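You operate a simulated robot arm through the tools that you are given. There is no shell and no other tool.

You are at the controls of a simulated robot arm. One attempt, no reset.

TASK
Pack the red tin and the roll in the basket, then wipe up the crumbs.
Fine: blue pad, which goes back; the other tins stay. Set down upright: what you pick out. What is to be rubbed or washed off counts as gone when no trace of it is left.

The check looks at the end state, three seconds after you hand in, the way a careful person would. Anything else that was tipped, shoved, dropped, spilled or broken makes it a failure.

THE ROBOT
A 7-joint arm with a two-finger parallel gripper, fixed in place. Base frame: the origin is at the foot of the arm, x ahead of it, y to its left, z up; the work surface is at about z = 0.86. Readings come in m, degrees, newtons and seconds.
Its first joint turns from -166.0 to 166.0 degrees. Payload 4.4 kg.
The TCP is the grasp point between the finger pads, 0.023 m short of the fingertips. In the tool frame z runs along the fingers and y along their closing line. Largest opening 0.094 m; finger width 0.038, thickness 0.01; the body of the gripper, 0.054 by 0.096 m, starts 0.039 m behind the TCP.
Orientation is that of the tool frame in the base frame, as a unit quaternion [w, x, y, z]. With the fingers straight down and closing along the base's y, the tool's x points along the base's -x, its y along +y and its z along -z.

THE INTERFACE
- The arm moves only by the tool drive_tool. Its argument "moves" is a list of rows, each an object (a shift or turn left out is 0, a gripper value left out holds the last) with "rotation": the turn, a rotation vector about the tool's x, y, z in degrees, a list of three; "slide": the shift along the tool's x, y, z in m, a list of three; "hand": the finger opening in m, from 0 to 0.094. In form: [{"rotation": [rx, ry, rz], "slide": [dx, dy, dz], "hand": hand}, ...]. A call has 1 to 20 rows; each row is the pose to reach, as a shift and turn from the pose commanded when the call began, along the tool's axes at that moment. Rows are played at 5 a second. More than 0.05 m and 8.6 degrees between two rows, or a gripper value outside its range, and nothing of the call is played. Where a pose cannot be reached the arm comes as near as it can. A force on the tool above 40 N (or 10 N above the force at the start of the call, whichever is more), or a blocked arm, ends the call early, and 0.2 s more pass. Each finger travels about 0.072 m/s and halts on what it meets, pressing with about 26 N; the grip force reading is that of the motor and also rises with nothing between the fingers. The clock runs only during rows and for 0.2 s after the last one: add rows that repeat a pose to give the fingers time. It gives the time, the measured TCP pose, the force on the tool (base axes), the opening and the grip force at its end, in the units of the frame above (readings bear some noise), with the torque about the TCP (base axes, N m) and any sound that the robot's microphone picked up.
- Cameras (640 x 400 px; columns grow to the right, rows downward): "scene" is fixed at [0.2201, -0.5007, 1.6108]; the picture's right is [0.67, -0.74, 0.00], its down [-0.51, -0.47, -0.72] and it looks along [0.53, 0.48, -0.70] (base axes); focal length 338 px, centre (320, 200). "wrist" rides on the gripper at [0.086, 0.016, -0.074] in the tool frame; the picture's right is [-0.18, 0.98, 0.00], its down [-0.58, -0.11, -0.81] and it looks along [-0.79, -0.15, 0.59] (tool axes); focal length 243 px, centre (320, 200). There is no depth. A picture from a camera that has moved, and an enlarged one, comes with that camera's place and axes in the base frame and with its lens.
- grab_frame(camera): a new picture of that camera. The clock stands still meanwhile.
- inspect(camera, box): a new picture of the part [left, top, right, bottom] of that camera's present view, enlarged. The clock stands still meanwhile.
- finish_job(): hands the job in; it is judged then, once.

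Nothing tells you positions but the pictures and the camera data. Unless the task says otherwise, let go and move clear before handing in.

The tools are called as name(argument=value, ...) on one line, values as JSON. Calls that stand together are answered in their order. drive_tool: Moves the arm, as the interface text tells. Its arguments: {"type":"object","properties":{"moves":{"type":"array","items":{"type":"object","properties":{"rotation":{"type":"array","items":{"type":"number"}},"slide":{"type":"array","items":{"type":"number"}},"hand":{"type":"number"}}}}},"required":["moves"]} The other tools are called the same way: grab_frame (camera) takes a picture; inspect (camera, box) takes an enlarged picture of a part of a camera's view; finish_job () hands the job in.

At the start:

```text
time: 0.0
position: [0.5583, 0.5906, 1.1598]
orientation: [0.0, 0.0, 1.0, 0.0]
wrist_force: [0.0, -0.5, -0.4]
moment: [0.02, 0.01, 0.0]
width: 0.094
finger_force: 0.0
```

scene: 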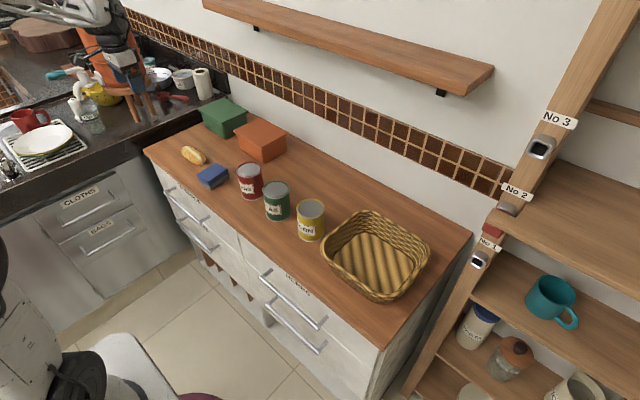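
wrist: 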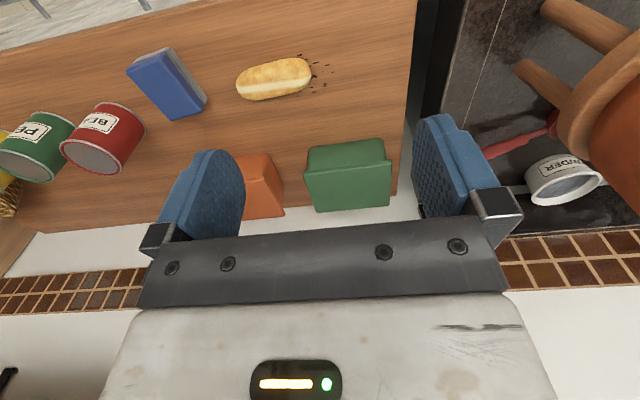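

I see a wooden worktop with a bread roll, a blue pad, red, green and yellow tins, two boxes and a wicker basket. I'll take closer looks before moving anything.

inspect(camera="scene", box=[140, 80, 300, 230])

inspect(camera="scene", box=[280, 180, 480, 320])

inspect(camera="wrist", box=[100, 20, 420, 220])

```text
2.67 times, centred on (220, 155) of scene
camera zoom: at [0.2201, -0.5007, 1.6108], right [0.67, -0.74, 0.0], down [-0.51, -0.47, -0.72], along [0.53, 0.48, -0.7], focal length 900 px, centre (587, 320)
```

zoom: 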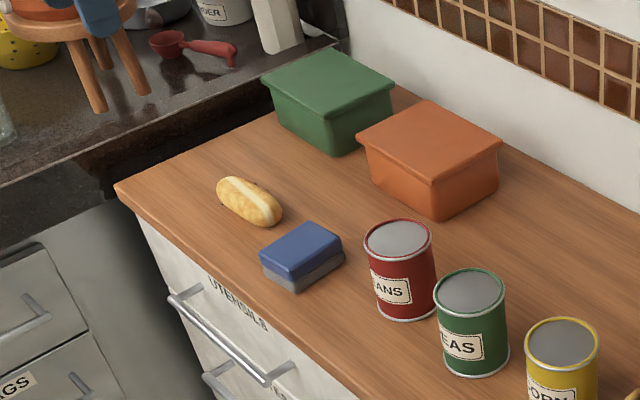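

```text
2.86 times, centred on (380, 250) of scene
camera zoom: at [0.2201, -0.5007, 1.6108], right [0.67, -0.74, 0.0], down [-0.51, -0.47, -0.72], along [0.53, 0.48, -0.7], focal length 964 px, centre (149, 57)
```

zoom: 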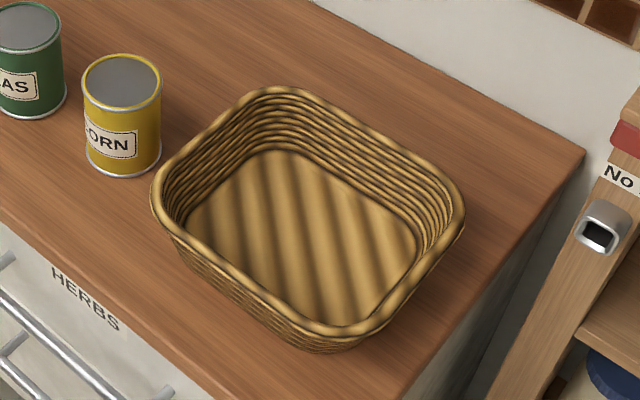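

```text
2.00 times, centred on (260, 120) of wrist
camera zoom: at [0.4718, 0.607, 1.2358], right [0.18, 0.98, 0.0], down [0.58, -0.11, 0.81], along [0.79, -0.15, -0.59], focal length 485 px, centre (440, 360)
```

zoom: 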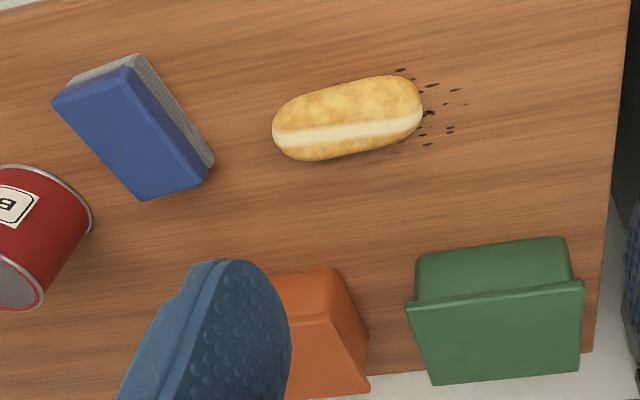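

The roll sits near (0.64, 0.50) with dark crumbs at its left end. The pad is near (0.62, 0.35), the red tin near (0.675, 0.215), and the basket is centred near (0.70, -0.255). First I'll turn the gripper so it closes along x and hover above the roll for a closer look.

drive_tool(moves=[{"rotation": [0, 0, -7.5], "slide": [-0.007, -0.007, 0.005], "hand": 0.094}, {"rotation": [0, 0, -15], "slide": [-0.014, -0.014, 0.01]}, {"rotation": [0, 0, -22.5], "slide": [-0.021, -0.021, 0.015]}, {"rotation": [0, 0, -30], "slide": [-0.028, -0.028, 0.02]}, {"rotation": [0, 0, -37.5], "slide": [-0.035, -0.035, 0.025]}, {"rotation": [0, 0, -45], "slide": [-0.042, -0.042, 0.03]}, {"rotation": [0, 0, -52.5], "slide": [-0.049, -0.049, 0.035]}, {"rotation": [0, 0, -60], "slide": [-0.056, -0.056, 0.04]}, {"rotation": [0, 0, -67.5], "slide": [-0.063, -0.063, 0.045]}, {"rotation": [0, 0, -75], "slide": [-0.07, -0.07, 0.05]}, {"rotation": [0, 0, -82.5], "slide": [-0.077, -0.078, 0.055]}, {"rotation": [0, 0, -90], "slide": [-0.082, -0.086, 0.06]}, {"rotation": [0, 0, -90], "slide": [-0.082, -0.086, 0.06]}])

```text
time: 2.8
position: [0.6403, 0.5049, 1.0999]
orientation: [0.001, 0.709, -0.706, -0.001]
wrist_force: [0.3, -0.2, 0.2]
moment: [-0.03, -0.02, -0.01]
width: 0.0941
finger_force: 0.1
```

The gripper has turned and is hovering over the roll. Now I'll look from both cameras.

grab_frame(camera="wrist")

grab_frame(camera="scene")

```text
taken
camera wrist: at [0.6239, 0.4185, 1.1754], right [-0.98, 0.18, 0.0], down [0.11, 0.58, 0.81], along [0.15, 0.79, -0.59], focal length 243 px, centre (320, 200)
```

wrist: 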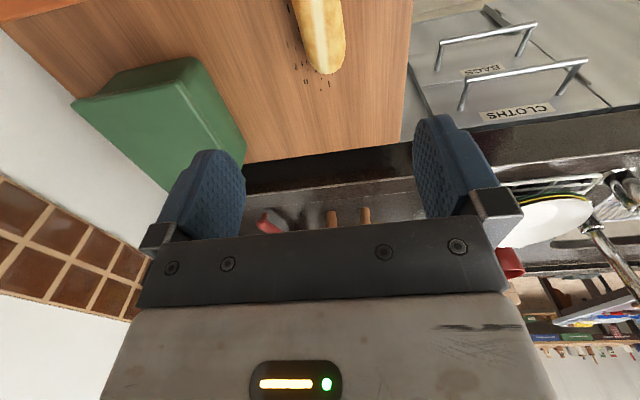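

```text
taken
```

scene: 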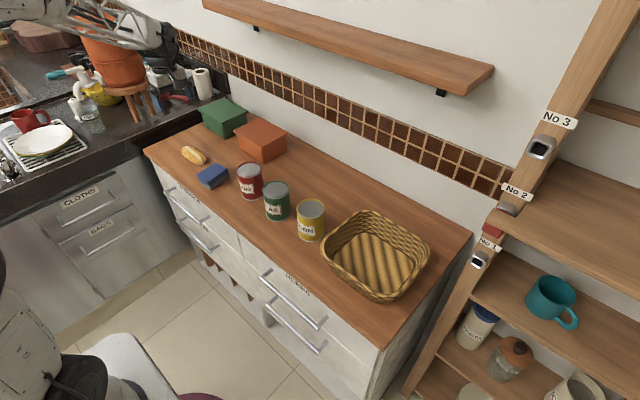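

I want the roll and crumbs lower in the wrist view, so I'll back the tool off toward -y and look again.

drive_tool(moves=[{"slide": [0.04, 0, 0]}, {"slide": [0.08, 0, 0]}, {"slide": [0.12, 0, 0]}, {"slide": [0.17, 0, 0]}, {"slide": [0.17, 0, 0]}])

grab_frame(camera="wrist")

inspect(camera="wrist", box=[220, 40, 440, 200])

```text
time: 4.0
position: [0.6404, 0.3343, 1.0977]
orientation: [0.0, 0.707, -0.707, 0.0]
wrist_force: [-0.5, 0.2, -1.0]
moment: [0.0, -0.01, -0.04]
width: 0.0942
finger_force: 0.1
```

```text
taken
camera wrist: at [0.6247, 0.2487, 1.1732], right [-0.98, 0.18, 0.0], down [0.11, 0.58, 0.81], along [0.15, 0.79, -0.59], focal length 243 px, centre (320, 200)
```

wrist: 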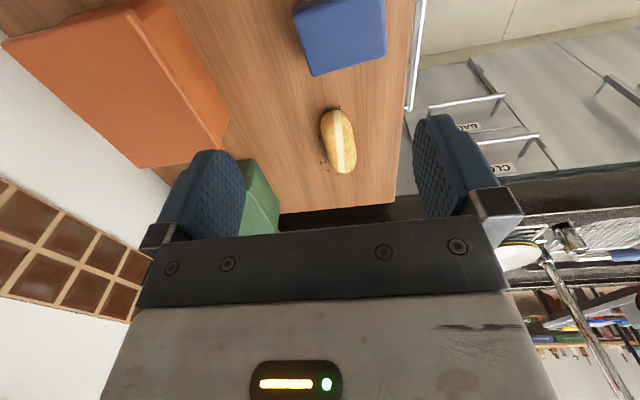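

```text
2.50 times, centred on (330, 120) of wrist
camera zoom: at [0.6247, 0.2487, 1.1732], right [-0.98, 0.18, 0.0], down [0.11, 0.58, 0.81], along [0.15, 0.79, -0.59], focal length 606 px, centre (295, 400)
```

zoom: 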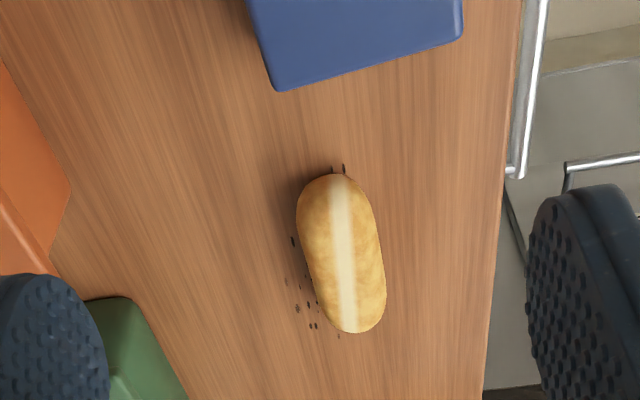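

The roll lies along y, centred near (0.640, 0.503) and about 5 cm wide. The crumbs surround and probably lie under it. I'll move over it and come down with the fingers open, in stages.

drive_tool(moves=[{"slide": [-0.045, 0, 0]}, {"slide": [-0.09, 0, 0]}, {"slide": [-0.135, 0, 0]}, {"slide": [-0.168, 0, 0.02]}, {"slide": [-0.168, 0, 0.06]}, {"slide": [-0.168, 0, 0.1]}, {"slide": [-0.168, 0, 0.14]}, {"slide": [-0.168, 0, 0.14]}])

grab_frame(camera="wrist")

inspect(camera="scene", box=[130, 60, 290, 220])

```text
time: 5.8
position: [0.6416, 0.5013, 0.9594]
orientation: [0.0, -0.707, 0.707, 0.0]
wrist_force: [-0.2, -0.7, -0.5]
moment: [0.0, 0.02, 0.0]
width: 0.0939
finger_force: 0.1
```

```text
taken
camera wrist: at [0.6251, 0.4154, 1.0339], right [-0.98, 0.18, 0.0], down [0.11, 0.58, 0.81], along [0.15, 0.79, -0.59], focal length 243 px, centre (320, 200)
```

wrist: 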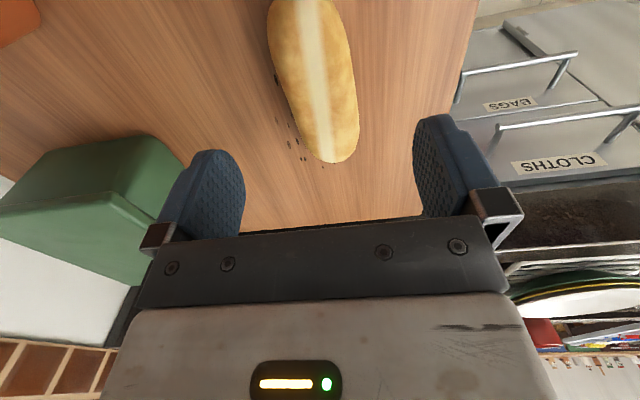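

```text
2.50 times, centred on (210, 140) of scene
camera zoom: at [0.2201, -0.5007, 1.6108], right [0.67, -0.74, 0.0], down [-0.51, -0.47, -0.72], along [0.53, 0.48, -0.7], focal length 844 px, centre (595, 350)
```

zoom: 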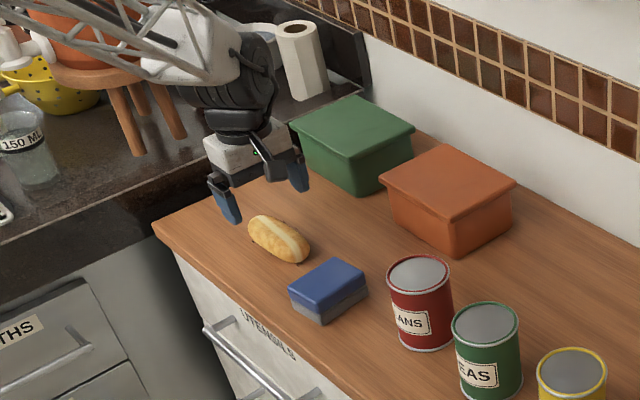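

The open fingers straddle the roll on either side in x and the green box is well clear. I'll go down to about z=0.889 and close.

drive_tool(moves=[{"slide": [-0.003, 0, 0.025]}, {"slide": [-0.003, 0, 0.05]}, {"slide": [-0.003, 0, 0.06]}, {"slide": [-0.003, 0, 0.07]}, {"slide": [-0.003, 0, 0.07]}])

inspect(camera="scene", box=[140, 90, 260, 200])

grab_frame(camera="wrist")

```text
time: 7.0
position: [0.6391, 0.5046, 0.89]
orientation: [-0.001, -0.707, 0.707, -0.001]
wrist_force: [-0.3, 0.1, 0.1]
moment: [0.0, -0.01, 0.04]
width: 0.094
finger_force: 0.0
```

```text
3.64 times, centred on (200, 145) of scene
camera zoom: at [0.2201, -0.5007, 1.6108], right [0.67, -0.74, 0.0], down [-0.51, -0.47, -0.72], along [0.53, 0.48, -0.7], focal length 1227 px, centre (756, 400)
```

zoom: 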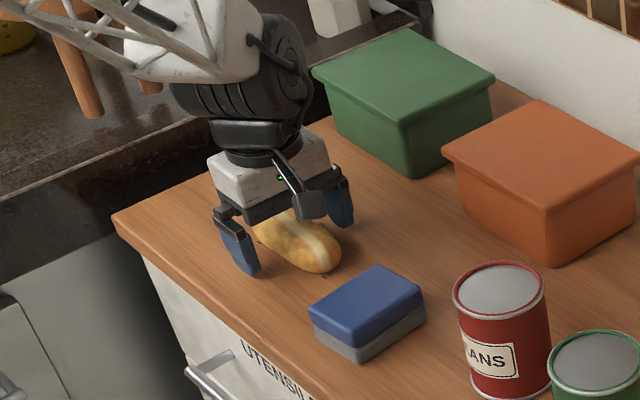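

```text
taken
camera wrist: at [0.6238, 0.4185, 0.965], right [-0.98, 0.18, 0.0], down [0.11, 0.58, 0.81], along [0.15, 0.79, -0.59], focal length 243 px, centre (320, 200)
```

wrist: 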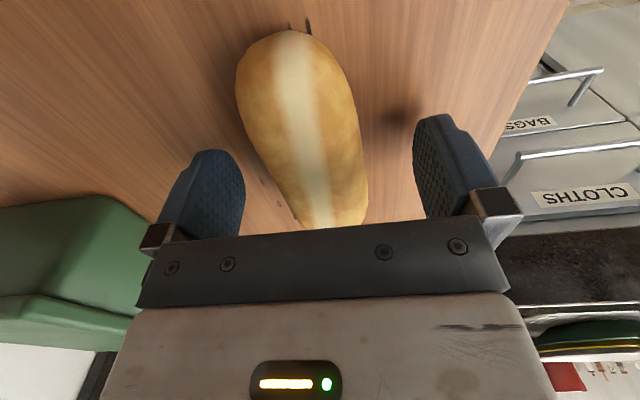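

The roll is centred between the pads. I'll close on it, wait, and read the grip.

drive_tool(moves=[{"hand": 0.035}, {"hand": 0.035}, {"hand": 0.035}, {"hand": 0.035}])

```text
time: 8.0
position: [0.6401, 0.5052, 0.8898]
orientation: [0.001, -0.707, 0.707, 0.0]
wrist_force: [0.4, 0.3, 0.8]
moment: [0.03, -0.02, -0.05]
width: 0.0439
finger_force: 26.3
```

The grip holds at 44 mm with 26 N. I'll lift straight up and check.

drive_tool(moves=[{"slide": [0, 0, -0.02]}, {"slide": [0, 0, -0.05]}, {"slide": [0, 0, -0.1]}, {"slide": [0, 0, -0.15]}, {"slide": [0, 0, -0.19]}, {"slide": [0, 0, -0.19]}])

inspect(camera="scene", box=[100, 40, 300, 200])

grab_frame(camera="wrist")

```text
time: 9.4
position: [0.6406, 0.5036, 1.0822]
orientation: [0.0, 0.707, -0.707, 0.0]
wrist_force: [-1.1, -0.6, 0.5]
moment: [-0.02, -0.01, 0.02]
width: 0.0441
finger_force: 25.8
```

```text
2.50 times, centred on (200, 120) of scene
camera zoom: at [0.2201, -0.5007, 1.6108], right [0.67, -0.74, 0.0], down [-0.51, -0.47, -0.72], along [0.53, 0.48, -0.7], focal length 844 px, centre (620, 400)
```

zoom: 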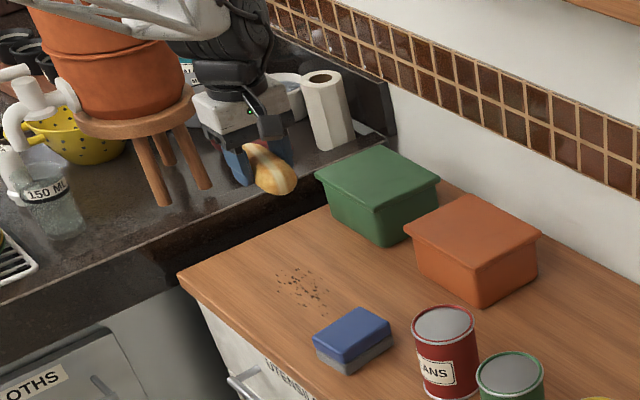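

```text
taken
camera wrist: at [0.6238, 0.4177, 1.157], right [-0.98, 0.18, 0.0], down [0.11, 0.58, 0.81], along [0.15, 0.79, -0.59], focal length 243 px, centre (320, 200)
```

wrist: 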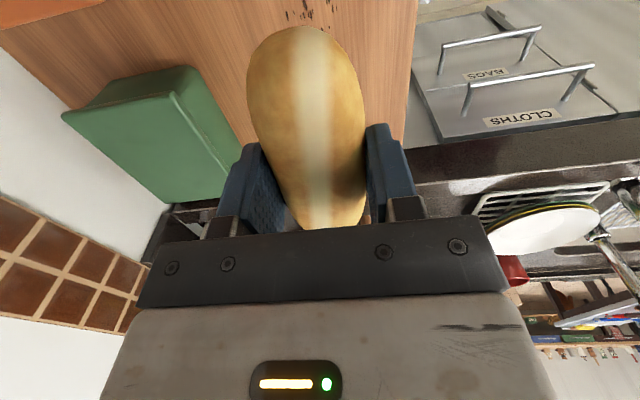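

The roll is held and the crumb patch underneath is now visible, spanning about x 0.61–0.69 and y 0.44–0.61. I'll carry the roll high above the tins toward the basket, turning the tool back by 90°.

drive_tool(moves=[{"slide": [0, 0, -0.03]}, {"slide": [0, 0, -0.05]}, {"rotation": [0, 0, 5], "slide": [0.0431, 0.005, -0.05]}, {"rotation": [0, 0, 10], "slide": [0.0862, 0.01, -0.05]}, {"rotation": [0, 0, 15], "slide": [0.1293, 0.015, -0.05]}, {"rotation": [0, 0, 20], "slide": [0.1724, 0.02, -0.05]}, {"rotation": [0, 0, 25], "slide": [0.2155, 0.025, -0.05]}, {"rotation": [0, 0, 30], "slide": [0.2586, 0.03, -0.05]}, {"rotation": [0, 0, 35], "slide": [0.3017, 0.035, -0.05]}, {"rotation": [0, 0, 40], "slide": [0.3448, 0.04, -0.05]}, {"rotation": [0, 0, 45], "slide": [0.3879, 0.045, -0.05]}, {"rotation": [0, 0, 50], "slide": [0.431, 0.05, -0.05]}, {"rotation": [0, 0, 55], "slide": [0.4741, 0.055, -0.05]}, {"rotation": [0, 0, 60], "slide": [0.5172, 0.06, -0.05]}, {"rotation": [0, 0, 65], "slide": [0.5603, 0.065, -0.05]}, {"rotation": [0, 0, 70], "slide": [0.6034, 0.07, -0.05]}, {"rotation": [0, 0, 75], "slide": [0.6465, 0.075, -0.05]}, {"rotation": [0, 0, 80], "slide": [0.6896, 0.08, -0.05]}, {"rotation": [0, 0, 85], "slide": [0.7327, 0.085, -0.05]}, {"rotation": [0, 0, 90], "slide": [0.7756, 0.09, -0.05]}])

grab_frame(camera="wrist")

grab_frame(camera="scene")

```text
time: 13.6
position: [0.5474, -0.2703, 1.1311]
orientation: [0.0, 0.001, 1.0, -0.001]
wrist_force: [0.6, 0.5, 0.0]
moment: [0.04, 0.03, 0.02]
width: 0.0441
finger_force: 25.9
```

```text
taken
camera wrist: at [0.4614, -0.255, 1.2064], right [0.19, 0.98, 0.0], down [0.58, -0.11, 0.81], along [0.79, -0.15, -0.59], focal length 243 px, centre (320, 200)
```

wrist: 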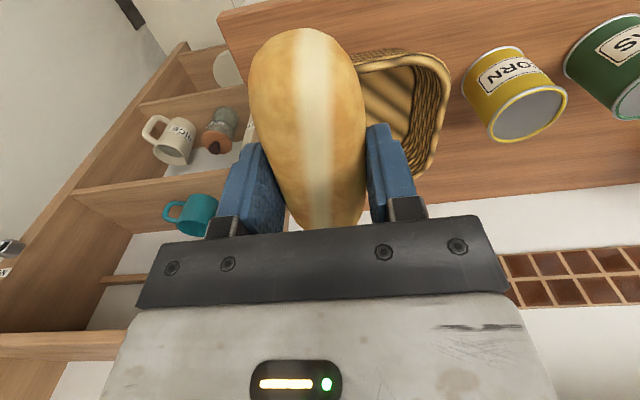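

```text
taken
```

scene: 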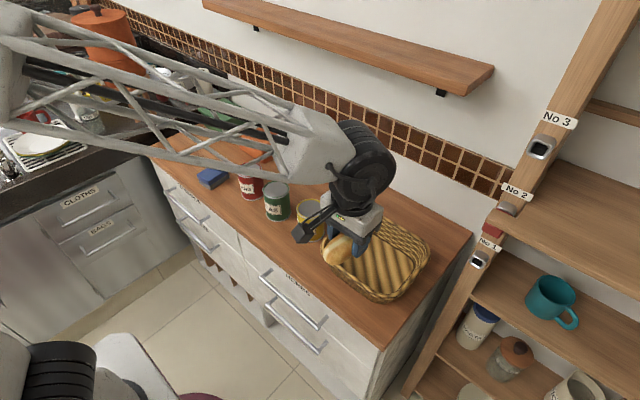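

The roll is over the near side of the basket. I want tighter measurements of the basket before lowering it, so I'll zoom in on it from both cameras.

inspect(camera="wrist", box=[330, 30, 490, 200])

inspect(camera="scene", box=[310, 190, 450, 310])

```text
2.35 times, centred on (410, 115) of wrist
camera zoom: at [0.4614, -0.255, 1.2064], right [0.19, 0.98, 0.0], down [0.58, -0.11, 0.81], along [0.79, -0.15, -0.59], focal length 571 px, centre (108, 400)
```

zoom: 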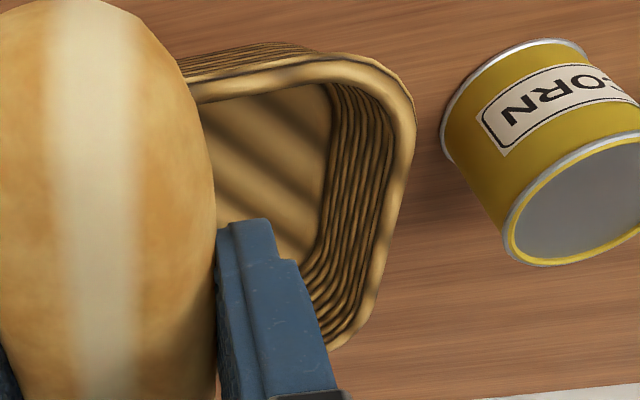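

```text
3.33 times, centred on (380, 250) of scene
camera zoom: at [0.2201, -0.5007, 1.6108], right [0.67, -0.74, 0.0], down [-0.51, -0.47, -0.72], along [0.53, 0.48, -0.7], focal length 1125 px, centre (120, 33)
```

zoom: 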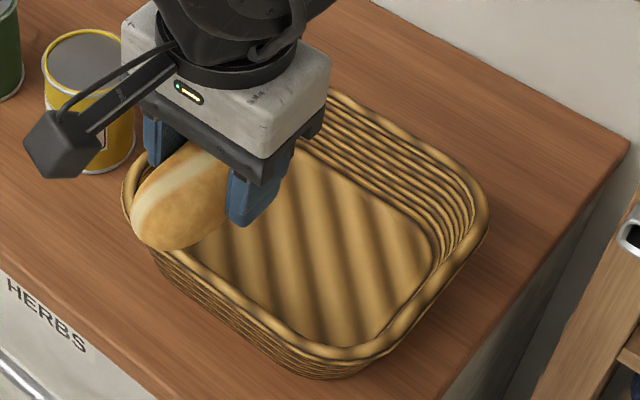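

The basket's rim spans about x 0.595–0.806 and y -0.364 to -0.134, and its floor is roughly 16 cm square. I'll bring the roll over (0.70, -0.287) and stop above the rim to check alignment.

drive_tool(moves=[{"slide": [-0.04, -0.005, 0]}, {"slide": [-0.08, -0.01, 0]}, {"slide": [-0.12, -0.014, 0]}, {"slide": [-0.15, -0.017, 0.02]}, {"slide": [-0.15, -0.017, 0.06]}, {"slide": [-0.15, -0.017, 0.1]}, {"slide": [-0.15, -0.017, 0.13]}, {"slide": [-0.15, -0.017, 0.13]}])

grab_frame(camera="wrist")

inspect(camera="scene", box=[310, 190, 450, 310])

```text
time: 15.4
position: [0.6999, -0.2857, 1.0022]
orientation: [-0.001, 0.0, 1.0, 0.0]
wrist_force: [0.1, -0.1, -0.1]
moment: [0.0, 0.01, 0.0]
width: 0.0439
finger_force: 26.6
```

```text
taken
camera wrist: at [0.6134, -0.2696, 1.0768], right [0.18, 0.98, 0.0], down [0.58, -0.11, 0.81], along [0.79, -0.15, -0.59], focal length 243 px, centre (320, 200)
```

wrist: 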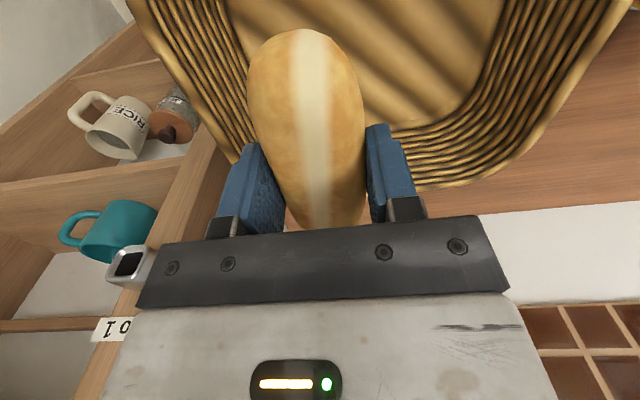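

```text
3.33 times, centred on (380, 250) of scene
camera zoom: at [0.2201, -0.5007, 1.6108], right [0.67, -0.74, 0.0], down [-0.51, -0.47, -0.72], along [0.53, 0.48, -0.7], focal length 1125 px, centre (120, 33)
```

zoom: 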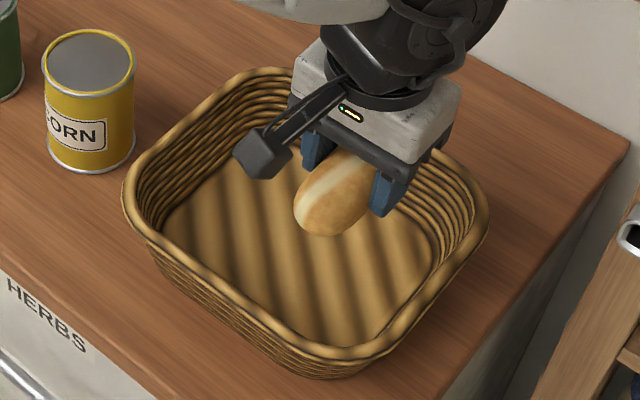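

The roll hangs inside the rim outline. I'll zoom the wrist view to see the clearance to the walls more precisely.

inspect(camera="wrist", box=[110, 0, 390, 190])

inspect(camera="wrist", box=[370, 0, 640, 200])

```text
2.11 times, centred on (250, 95) of wrist
camera zoom: at [0.6134, -0.2696, 1.0768], right [0.18, 0.98, 0.0], down [0.58, -0.11, 0.81], along [0.79, -0.15, -0.59], focal length 511 px, centre (467, 421)
```

zoom: 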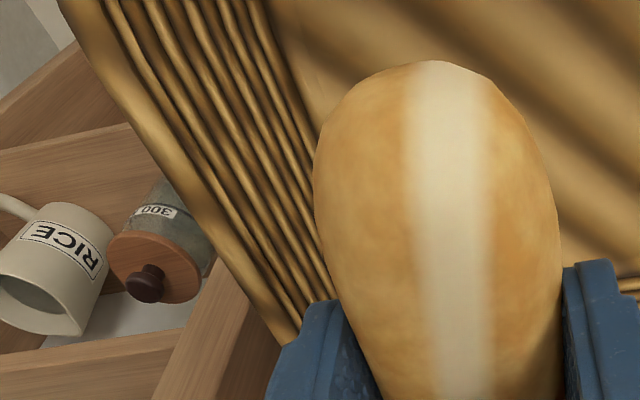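

```text
2.00 times, centred on (505, 100) of wrist
camera zoom: at [0.6134, -0.2696, 1.0768], right [0.18, 0.98, 0.0], down [0.58, -0.11, 0.81], along [0.79, -0.15, -0.59], focal length 485 px, centre (-50, 400)
```

zoom: 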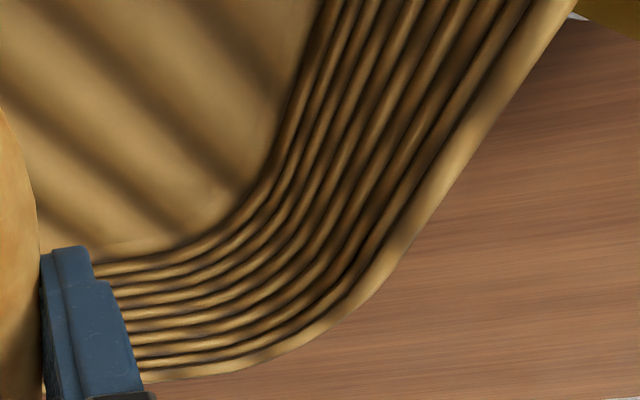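

The floor runs about y -0.342 to -0.155 and x 0.613 to 0.787, so the roll fits at (0.708, -0.293). I'll lower it partway and check that the camera housing clears the rim.

drive_tool(moves=[{"slide": [-0.008, -0.006, 0]}, {"slide": [-0.008, -0.006, 0.03]}, {"slide": [-0.008, -0.006, 0.06]}, {"slide": [-0.008, -0.006, 0.08]}, {"slide": [-0.008, -0.006, 0.08]}])

inspect(camera="scene", box=[310, 190, 450, 310])

grab_frame(camera="wrist")

```text
time: 16.6
position: [0.7082, -0.2931, 0.922]
orientation: [0.001, 0.0, 1.0, 0.0]
wrist_force: [0.0, 0.0, -0.6]
moment: [0.02, -0.01, -0.02]
width: 0.0441
finger_force: 25.7
```

```text
3.33 times, centred on (380, 250) of scene
camera zoom: at [0.2201, -0.5007, 1.6108], right [0.67, -0.74, 0.0], down [-0.51, -0.47, -0.72], along [0.53, 0.48, -0.7], focal length 1125 px, centre (120, 33)
```

zoom: 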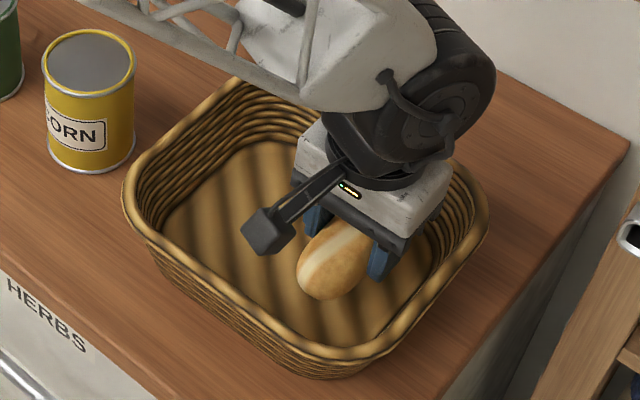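

```text
taken
camera wrist: at [0.6216, -0.277, 0.9965], right [0.18, 0.98, 0.0], down [0.58, -0.11, 0.81], along [0.79, -0.15, -0.59], focal length 243 px, centre (320, 200)
```

wrist: 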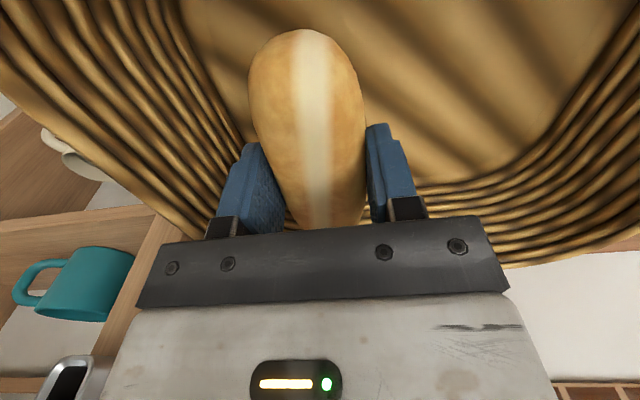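

There's good clearance all around. I'll lower in small steps and watch the force.

drive_tool(moves=[{"slide": [0, 0, 0.008]}, {"slide": [0, 0, 0.014]}, {"slide": [0, 0, 0.017]}, {"slide": [0, 0, 0.017]}])

grab_frame(camera="scene")

```text
time: 17.6
position: [0.7068, -0.2929, 0.9032]
orientation: [0.0, 0.0, 1.0, 0.0]
wrist_force: [0.1, 0.5, -1.7]
moment: [0.01, 0.03, 0.03]
width: 0.044
finger_force: 26.2
```

```text
taken
```

scene: 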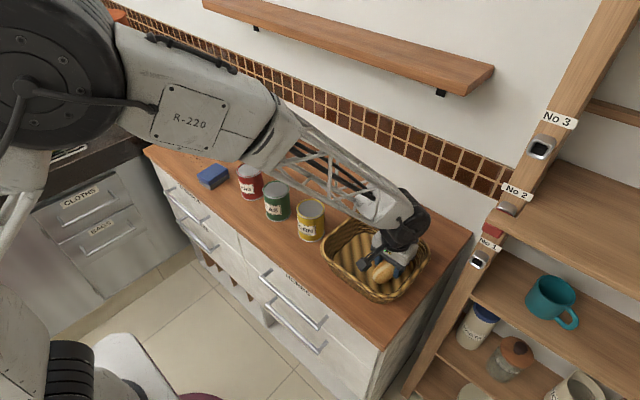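

No clear contact yet. I'll step down 3 mm at a time.

drive_tool(moves=[{"slide": [0, 0, 0.003]}, {"slide": [0, 0, 0.003]}])

drive_tool(moves=[{"slide": [0, 0, 0.002]}, {"slide": [0, 0, 0.002]}])

```text
time: 18.2
position: [0.7076, -0.2945, 0.9011]
orientation: [0.0, 0.0, 1.0, 0.0]
wrist_force: [0.2, -0.1, -0.3]
moment: [0.01, 0.0, -0.02]
width: 0.0442
finger_force: 26.3
```

```text
time: 18.8
position: [0.7085, -0.2938, 0.8991]
orientation: [0.0, 0.001, 1.0, 0.0]
wrist_force: [-0.8, 0.3, 7.6]
moment: [-0.1, -0.09, -0.04]
width: 0.0443
finger_force: 26.1
```

The roll touched the basket floor at about z=0.898 with 7.6 N. I'll open a little, staying clear of the wall, and rise.

drive_tool(moves=[{"hand": 0.056}, {"hand": 0.056}, {"hand": 0.056}, {"slide": [0, 0, -0.02], "hand": 0.056}, {"slide": [0, 0, -0.06], "hand": 0.056}, {"slide": [0, 0, -0.1], "hand": 0.06}, {"slide": [0, 0, -0.15], "hand": 0.094}, {"slide": [0, 0, -0.2], "hand": 0.094}, {"slide": [0, 0, -0.2], "hand": 0.094}])

inspect(camera="scene", box=[310, 190, 450, 310])

grab_frame(camera="wrist")

```text
time: 20.8
position: [0.7077, -0.2936, 1.0985]
orientation: [0.0, 0.0, 1.0, -0.001]
wrist_force: [-0.4, -0.2, -0.5]
moment: [0.04, -0.05, -0.02]
width: 0.0942
finger_force: 0.0
```

```text
3.33 times, centred on (380, 250) of scene
camera zoom: at [0.2201, -0.5007, 1.6108], right [0.67, -0.74, 0.0], down [-0.51, -0.47, -0.72], along [0.53, 0.48, -0.7], focal length 1125 px, centre (120, 33)
```

zoom: 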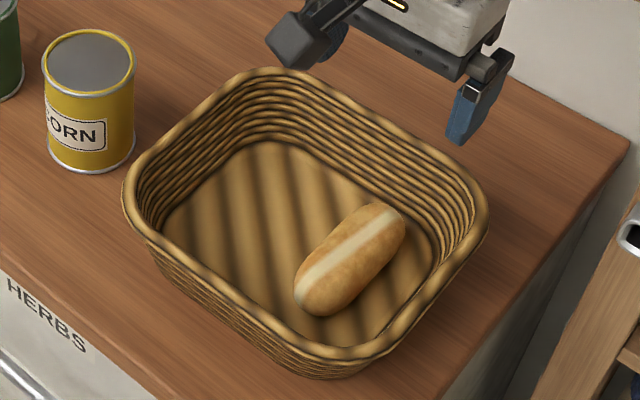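

```text
taken
camera wrist: at [0.6207, -0.278, 1.173], right [0.18, 0.98, 0.0], down [0.58, -0.11, 0.81], along [0.79, -0.15, -0.59], focal length 243 px, centre (320, 200)
```

wrist: 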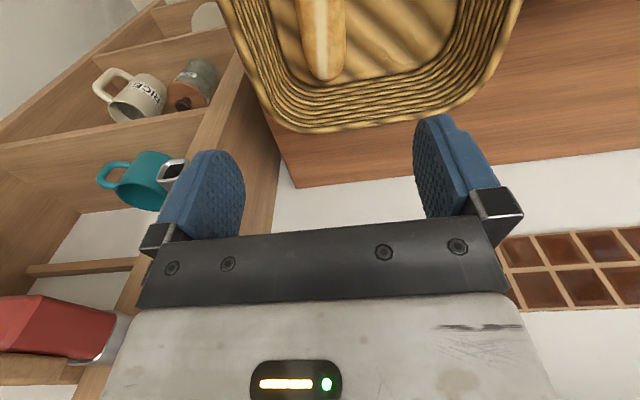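

The roll sits neatly in the basket. Next is the red tin: I'll go to a viewing pose in front of it, staying above the other tins.

drive_tool(moves=[{"slide": [0.0123, 0.0423, 0], "hand": 0.094}, {"slide": [0.0247, 0.0847, 0]}, {"slide": [0.037, 0.127, 0]}, {"slide": [0.0493, 0.1693, 0]}, {"slide": [0.0617, 0.2117, 0]}, {"slide": [0.074, 0.254, 0]}, {"slide": [0.0863, 0.2963, 0]}, {"slide": [0.0987, 0.3387, 0]}, {"slide": [0.111, 0.381, 0]}, {"slide": [0.1233, 0.4233, 0.01]}, {"slide": [0.1357, 0.4657, 0.02]}, {"slide": [0.148, 0.508, 0.03]}, {"slide": [0.148, 0.508, 0.03]}])

grab_frame(camera="wrist")

grab_frame(camera="scene")

```text
time: 23.6
position: [0.557, 0.2181, 1.0689]
orientation: [0.0, 0.0, 1.0, 0.001]
wrist_force: [0.9, -0.1, -0.2]
moment: [0.02, 0.0, 0.0]
width: 0.0939
finger_force: 0.0
```

```text
taken
camera wrist: at [0.4714, 0.2345, 1.1431], right [0.18, 0.98, 0.0], down [0.58, -0.11, 0.81], along [0.79, -0.15, -0.59], focal length 243 px, centre (320, 200)
```

wrist: 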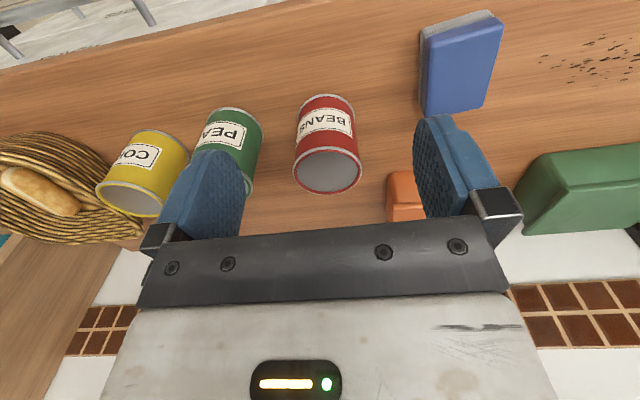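

```text
taken
```

scene: 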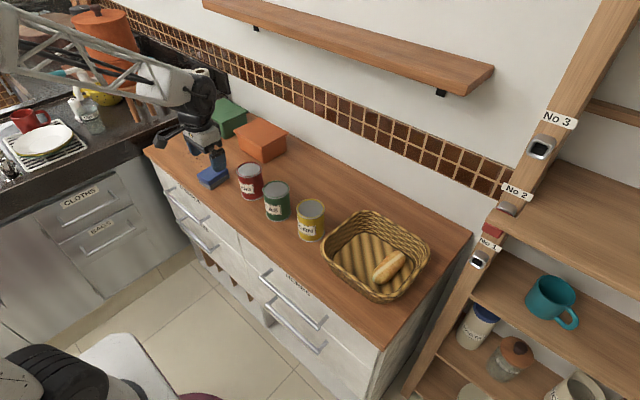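

I can see all three tins, the pad and the crumbs. I'll zoom in on the red tin and the pad for precise positions.

inspect(camera="wrist", box=[240, 70, 400, 210])

inspect(camera="wrist", box=[400, 0, 640, 130])

inspect(camera="scene", box=[180, 120, 340, 250])

```text
2.86 times, centred on (320, 140) of wrist
camera zoom: at [0.4714, 0.2345, 1.1431], right [0.18, 0.98, 0.0], down [0.58, -0.11, 0.81], along [0.79, -0.15, -0.59], focal length 693 px, centre (320, 371)
```

zoom: 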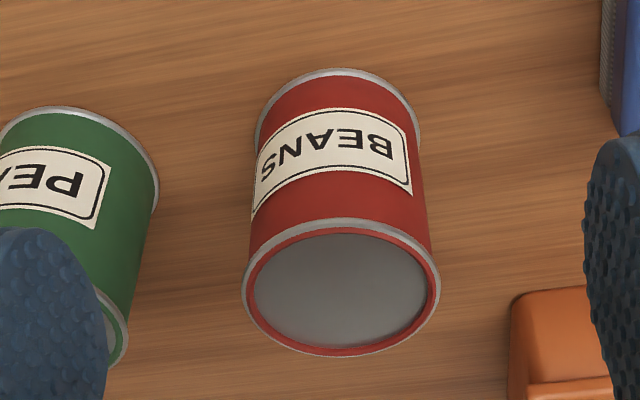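

```text
2.67 times, centred on (520, 65) of wrist
camera zoom: at [0.4714, 0.2345, 1.1431], right [0.18, 0.98, 0.0], down [0.58, -0.11, 0.81], along [0.79, -0.15, -0.59], focal length 647 px, centre (-213, 560)
```

zoom: 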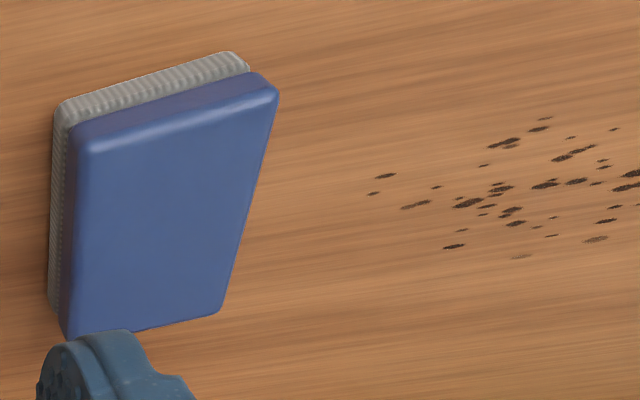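

```text
3.08 times, centred on (260, 185) of scene
camera zoom: at [0.2201, -0.5007, 1.6108], right [0.67, -0.74, 0.0], down [-0.51, -0.47, -0.72], along [0.53, 0.48, -0.7], focal length 1039 px, centre (505, 246)
```

zoom: 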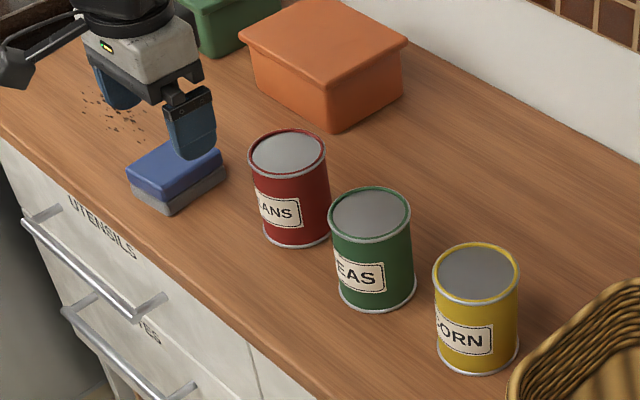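

The red tin is centred near (0.674, 0.208), 79 mm in diameter with its top near 0.952. I'll move above it and check the centring before descending.

drive_tool(moves=[{"slide": [-0.04, -0.002, 0]}, {"slide": [-0.08, -0.005, 0]}, {"slide": [-0.114, -0.007, 0]}, {"slide": [-0.114, -0.007, 0.03]}, {"slide": [-0.114, -0.007, 0.06]}, {"slide": [-0.114, -0.007, 0.075]}, {"slide": [-0.114, -0.007, 0.075]}])

grab_frame(camera="wrist")

inspect(camera="scene", box=[180, 100, 340, 230])

```text
time: 25.2
position: [0.6729, 0.2079, 0.9929]
orientation: [0.0, 0.0, 1.0, 0.001]
wrist_force: [0.4, -0.8, -0.7]
moment: [0.05, 0.02, -0.02]
width: 0.0941
finger_force: 0.1
```

```text
taken
camera wrist: at [0.5868, 0.2243, 1.0678], right [0.18, 0.98, 0.0], down [0.58, -0.11, 0.81], along [0.79, -0.15, -0.59], focal length 243 px, centre (320, 200)
```

wrist: 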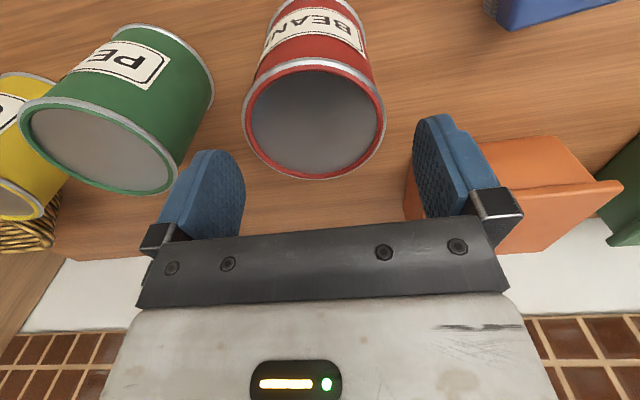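

```text
3.08 times, centred on (260, 165) of scene
camera zoom: at [0.2201, -0.5007, 1.6108], right [0.67, -0.74, 0.0], down [-0.51, -0.47, -0.72], along [0.53, 0.48, -0.7], focal length 1039 px, centre (505, 308)
```

zoom: 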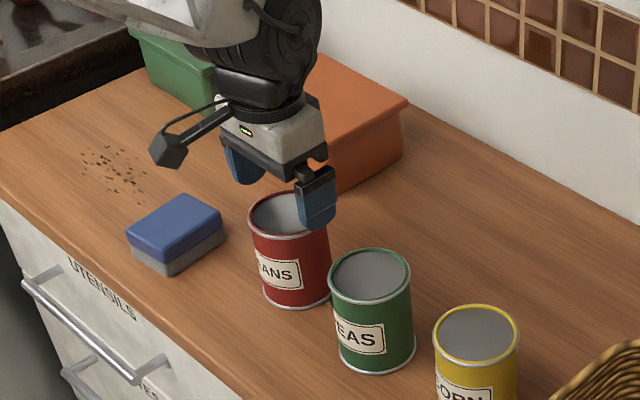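

The tin is centred between the fingers to within about 2 mm. I'll descend to z≈0.925 with a small y correction.

drive_tool(moves=[{"slide": [0, -0.0015, 0.015]}, {"slide": [0, -0.0015, 0.03]}, {"slide": [0, -0.0015, 0.045]}, {"slide": [0, -0.0015, 0.058]}, {"slide": [0, -0.0015, 0.068]}, {"slide": [0, -0.0015, 0.068]}])

grab_frame(camera="wrist")

inspect(camera="scene", box=[180, 100, 340, 230])

```text
time: 26.6
position: [0.6753, 0.2074, 0.9254]
orientation: [0.0, 0.0, 1.0, 0.0]
wrist_force: [0.6, -0.9, -0.4]
moment: [0.04, 0.0, 0.01]
width: 0.094
finger_force: 0.1
```

```text
taken
camera wrist: at [0.5879, 0.2227, 1.0006], right [0.18, 0.98, 0.0], down [0.58, -0.11, 0.81], along [0.79, -0.15, -0.59], focal length 243 px, centre (320, 200)
```

wrist: 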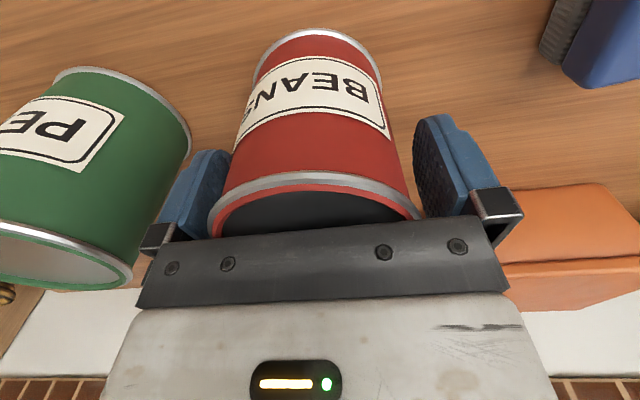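

```text
3.08 times, centred on (260, 165) of scene
camera zoom: at [0.2201, -0.5007, 1.6108], right [0.67, -0.74, 0.0], down [-0.51, -0.47, -0.72], along [0.53, 0.48, -0.7], focal length 1039 px, centre (505, 308)
```

zoom: 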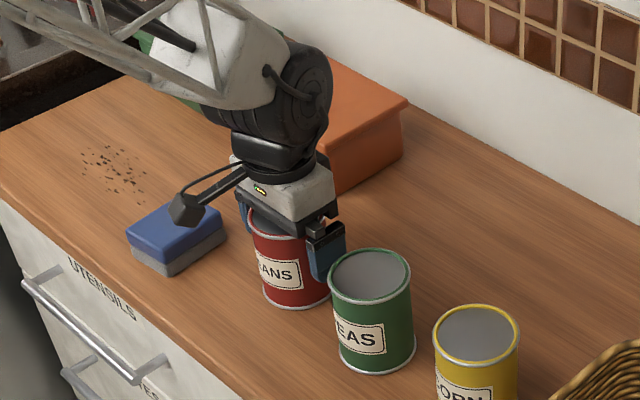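

The fingers straddle the tin with the green tin clear. Closing now.

drive_tool(moves=[{"hand": 0.07}, {"hand": 0.07}, {"hand": 0.07}, {"hand": 0.07}])

```text
time: 27.6
position: [0.6742, 0.2067, 0.9258]
orientation: [0.0, 0.0, 1.0, 0.0]
wrist_force: [0.0, -0.9, -1.0]
moment: [0.02, -0.03, -0.01]
width: 0.0734
finger_force: 25.9
```

The tin is gripped at 73 mm. Lifting straight up.

drive_tool(moves=[{"slide": [0, 0, -0.015]}, {"slide": [0, 0, -0.04]}, {"slide": [0, 0, -0.08]}, {"slide": [0, 0, -0.12]}, {"slide": [0, 0, -0.16]}, {"slide": [0, 0, -0.185]}, {"slide": [0, 0, -0.185]}])

grab_frame(camera="wrist")

grab_frame(camera="scene")

```text
time: 29.2
position: [0.6729, 0.2068, 1.1085]
orientation: [0.0, 0.0, 1.0, 0.0]
wrist_force: [1.0, -0.2, -4.1]
moment: [0.0, 0.0, -0.04]
width: 0.0738
finger_force: 25.9
```

```text
taken
camera wrist: at [0.5868, 0.2219, 1.1843], right [0.18, 0.98, 0.0], down [0.58, -0.11, 0.81], along [0.79, -0.15, -0.59], focal length 243 px, centre (320, 200)
```

wrist: 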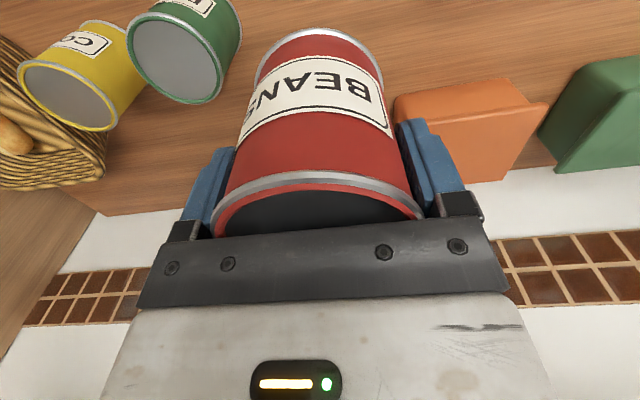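

```text
taken
```

scene: 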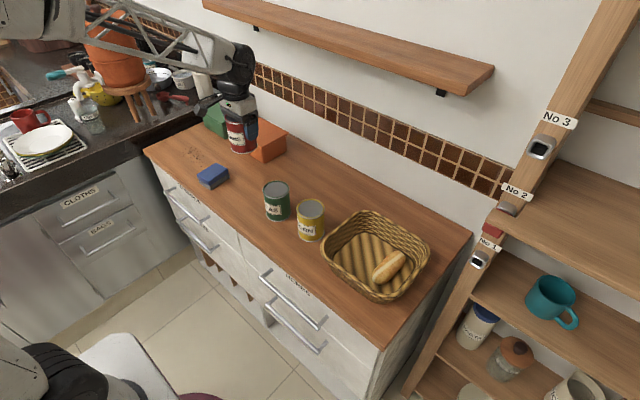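

The tin came up cleanly. I'll carry it over to above the basket's free half at (0.70, -0.205), turning the tool by +90° so the fingers will open along x.

drive_tool(moves=[{"rotation": [0, 0, 7.5], "slide": [-0.0022, -0.0343, 0]}, {"rotation": [0, 0, 15], "slide": [-0.0043, -0.0686, 0]}, {"rotation": [0, 0, 22.5], "slide": [-0.0065, -0.1029, 0]}, {"rotation": [0, 0, 30], "slide": [-0.0087, -0.1372, 0]}, {"rotation": [0, 0, 37.5], "slide": [-0.0108, -0.1715, 0]}, {"rotation": [0, 0, 45], "slide": [-0.013, -0.2058, 0]}, {"rotation": [0, 0, 52.5], "slide": [-0.0152, -0.2401, 0]}, {"rotation": [0, 0, 60], "slide": [-0.0173, -0.2744, 0]}, {"rotation": [0, 0, 67.5], "slide": [-0.0195, -0.3087, 0]}, {"rotation": [0, 0, 75], "slide": [-0.0217, -0.343, 0]}, {"rotation": [0, 0, 82.5], "slide": [-0.0238, -0.3773, 0]}, {"rotation": [0, 0, 90], "slide": [-0.026, -0.4115, 0]}, {"rotation": [0, 0, 90], "slide": [-0.026, -0.4115, 0]}])

grab_frame(camera="wrist")

inspect(camera="scene", box=[290, 160, 450, 310])

```text
time: 32.0
position: [0.7006, -0.2042, 1.1094]
orientation: [0.0, 0.707, 0.708, -0.001]
wrist_force: [1.0, 0.2, -3.3]
moment: [-0.01, 0.03, 0.01]
width: 0.0735
finger_force: 25.9
```

```text
taken
camera wrist: at [0.7154, -0.1186, 1.185], right [0.98, -0.19, 0.0], down [-0.11, -0.58, 0.81], along [-0.15, -0.79, -0.59], focal length 243 px, centre (320, 200)
```

wrist: 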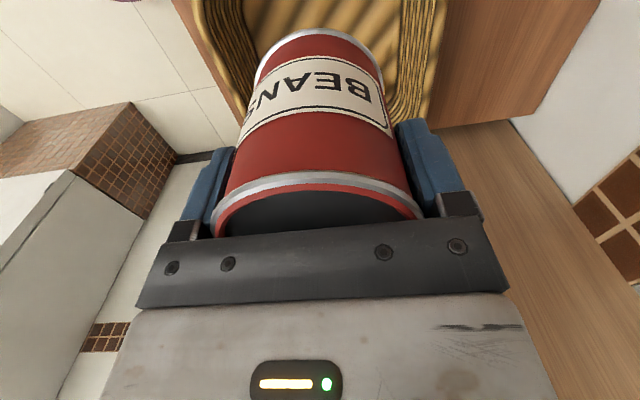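

```text
2.67 times, centred on (370, 235) of scene
camera zoom: at [0.2201, -0.5007, 1.6108], right [0.67, -0.74, 0.0], down [-0.51, -0.47, -0.72], along [0.53, 0.48, -0.7], focal length 900 px, centre (187, 107)
```

zoom: 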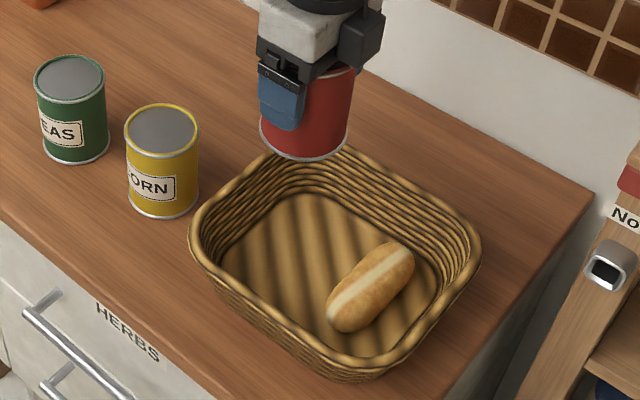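

The rotation reached exactly. I'll lower the tin to just above the rim at (0.70, -0.21) and check.

drive_tool(moves=[{"slide": [-0.0055, 0, 0.03]}, {"slide": [-0.0055, 0, 0.06]}, {"slide": [-0.0055, 0, 0.09]}, {"slide": [-0.0055, 0, 0.105]}, {"slide": [-0.0055, 0, 0.105]}])

inspect(camera="scene", box=[290, 160, 450, 310])

grab_frame(camera="wrist")

```text
time: 33.2
position: [0.6994, -0.211, 1.0047]
orientation: [0.0, 0.707, 0.708, 0.001]
wrist_force: [0.9, -0.5, -3.6]
moment: [0.03, 0.01, -0.03]
width: 0.0735
finger_force: 25.7
```

```text
2.67 times, centred on (370, 235) of scene
camera zoom: at [0.2201, -0.5007, 1.6108], right [0.67, -0.74, 0.0], down [-0.51, -0.47, -0.72], along [0.53, 0.48, -0.7], focal length 900 px, centre (187, 107)
```

zoom: 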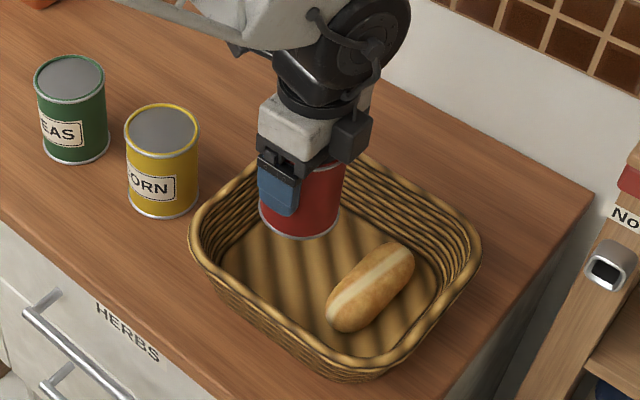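

```text
taken
camera wrist: at [0.7159, -0.1248, 1.0808], right [0.98, -0.18, 0.0], down [-0.11, -0.58, 0.81], along [-0.15, -0.79, -0.59], focal length 243 px, centre (320, 200)
```

wrist: 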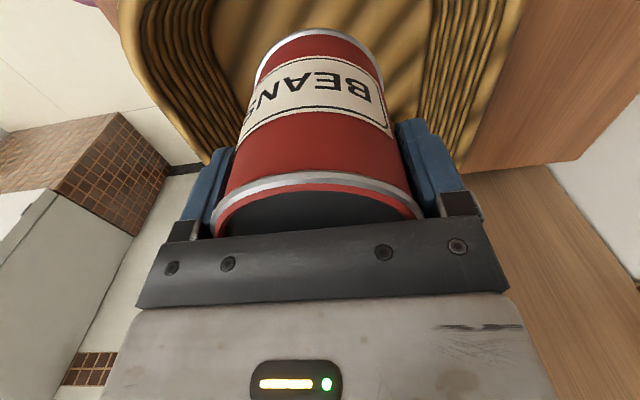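

The tin is on line with the free half of the basket. Lowering to just above the floor.

drive_tool(moves=[{"slide": [0, 0, 0.02]}, {"slide": [0, 0, 0.04]}, {"slide": [0, 0, 0.055]}, {"slide": [0, 0, 0.064]}, {"slide": [0, 0, 0.064]}])

inspect(camera="scene", box=[290, 160, 450, 310])

```text
time: 34.4
position: [0.6989, -0.2108, 0.9418]
orientation: [0.0, 0.708, 0.707, 0.0]
wrist_force: [-0.5, -0.2, -3.7]
moment: [0.01, -0.01, -0.01]
width: 0.0737
finger_force: 25.5
```

```text
2.67 times, centred on (370, 235) of scene
camera zoom: at [0.2201, -0.5007, 1.6108], right [0.67, -0.74, 0.0], down [-0.51, -0.47, -0.72], along [0.53, 0.48, -0.7], focal length 900 px, centre (187, 107)
```

zoom: 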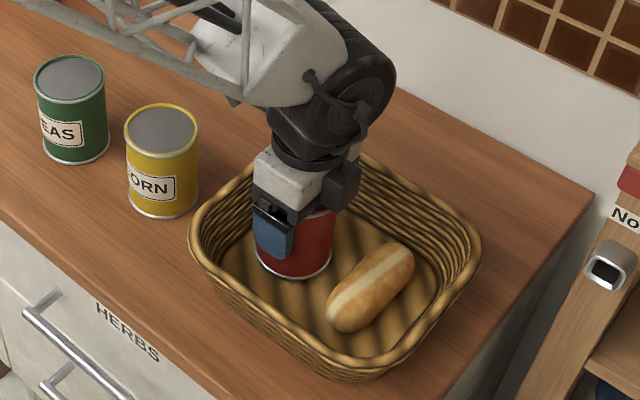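

The weight reads about -3.7 N while hanging. Now small steps until the floor takes it.

drive_tool(moves=[{"slide": [0, 0, 0.003]}, {"slide": [0, 0, 0.005]}, {"slide": [0, 0, 0.005]}])

drive_tool(moves=[{"slide": [0, 0, 0.002]}, {"slide": [0, 0, 0.002]}])

```text
time: 35.2
position: [0.6994, -0.2097, 0.9382]
orientation: [0.0, 0.707, 0.707, 0.0]
wrist_force: [-0.1, -0.4, -3.7]
moment: [-0.03, 0.01, -0.03]
width: 0.0736
finger_force: 26.2
```

```text
time: 35.8
position: [0.699, -0.2115, 0.9343]
orientation: [0.0, 0.707, 0.707, 0.0]
wrist_force: [0.7, 0.6, -3.7]
moment: [-0.01, -0.01, 0.01]
width: 0.0737
finger_force: 26.2
```

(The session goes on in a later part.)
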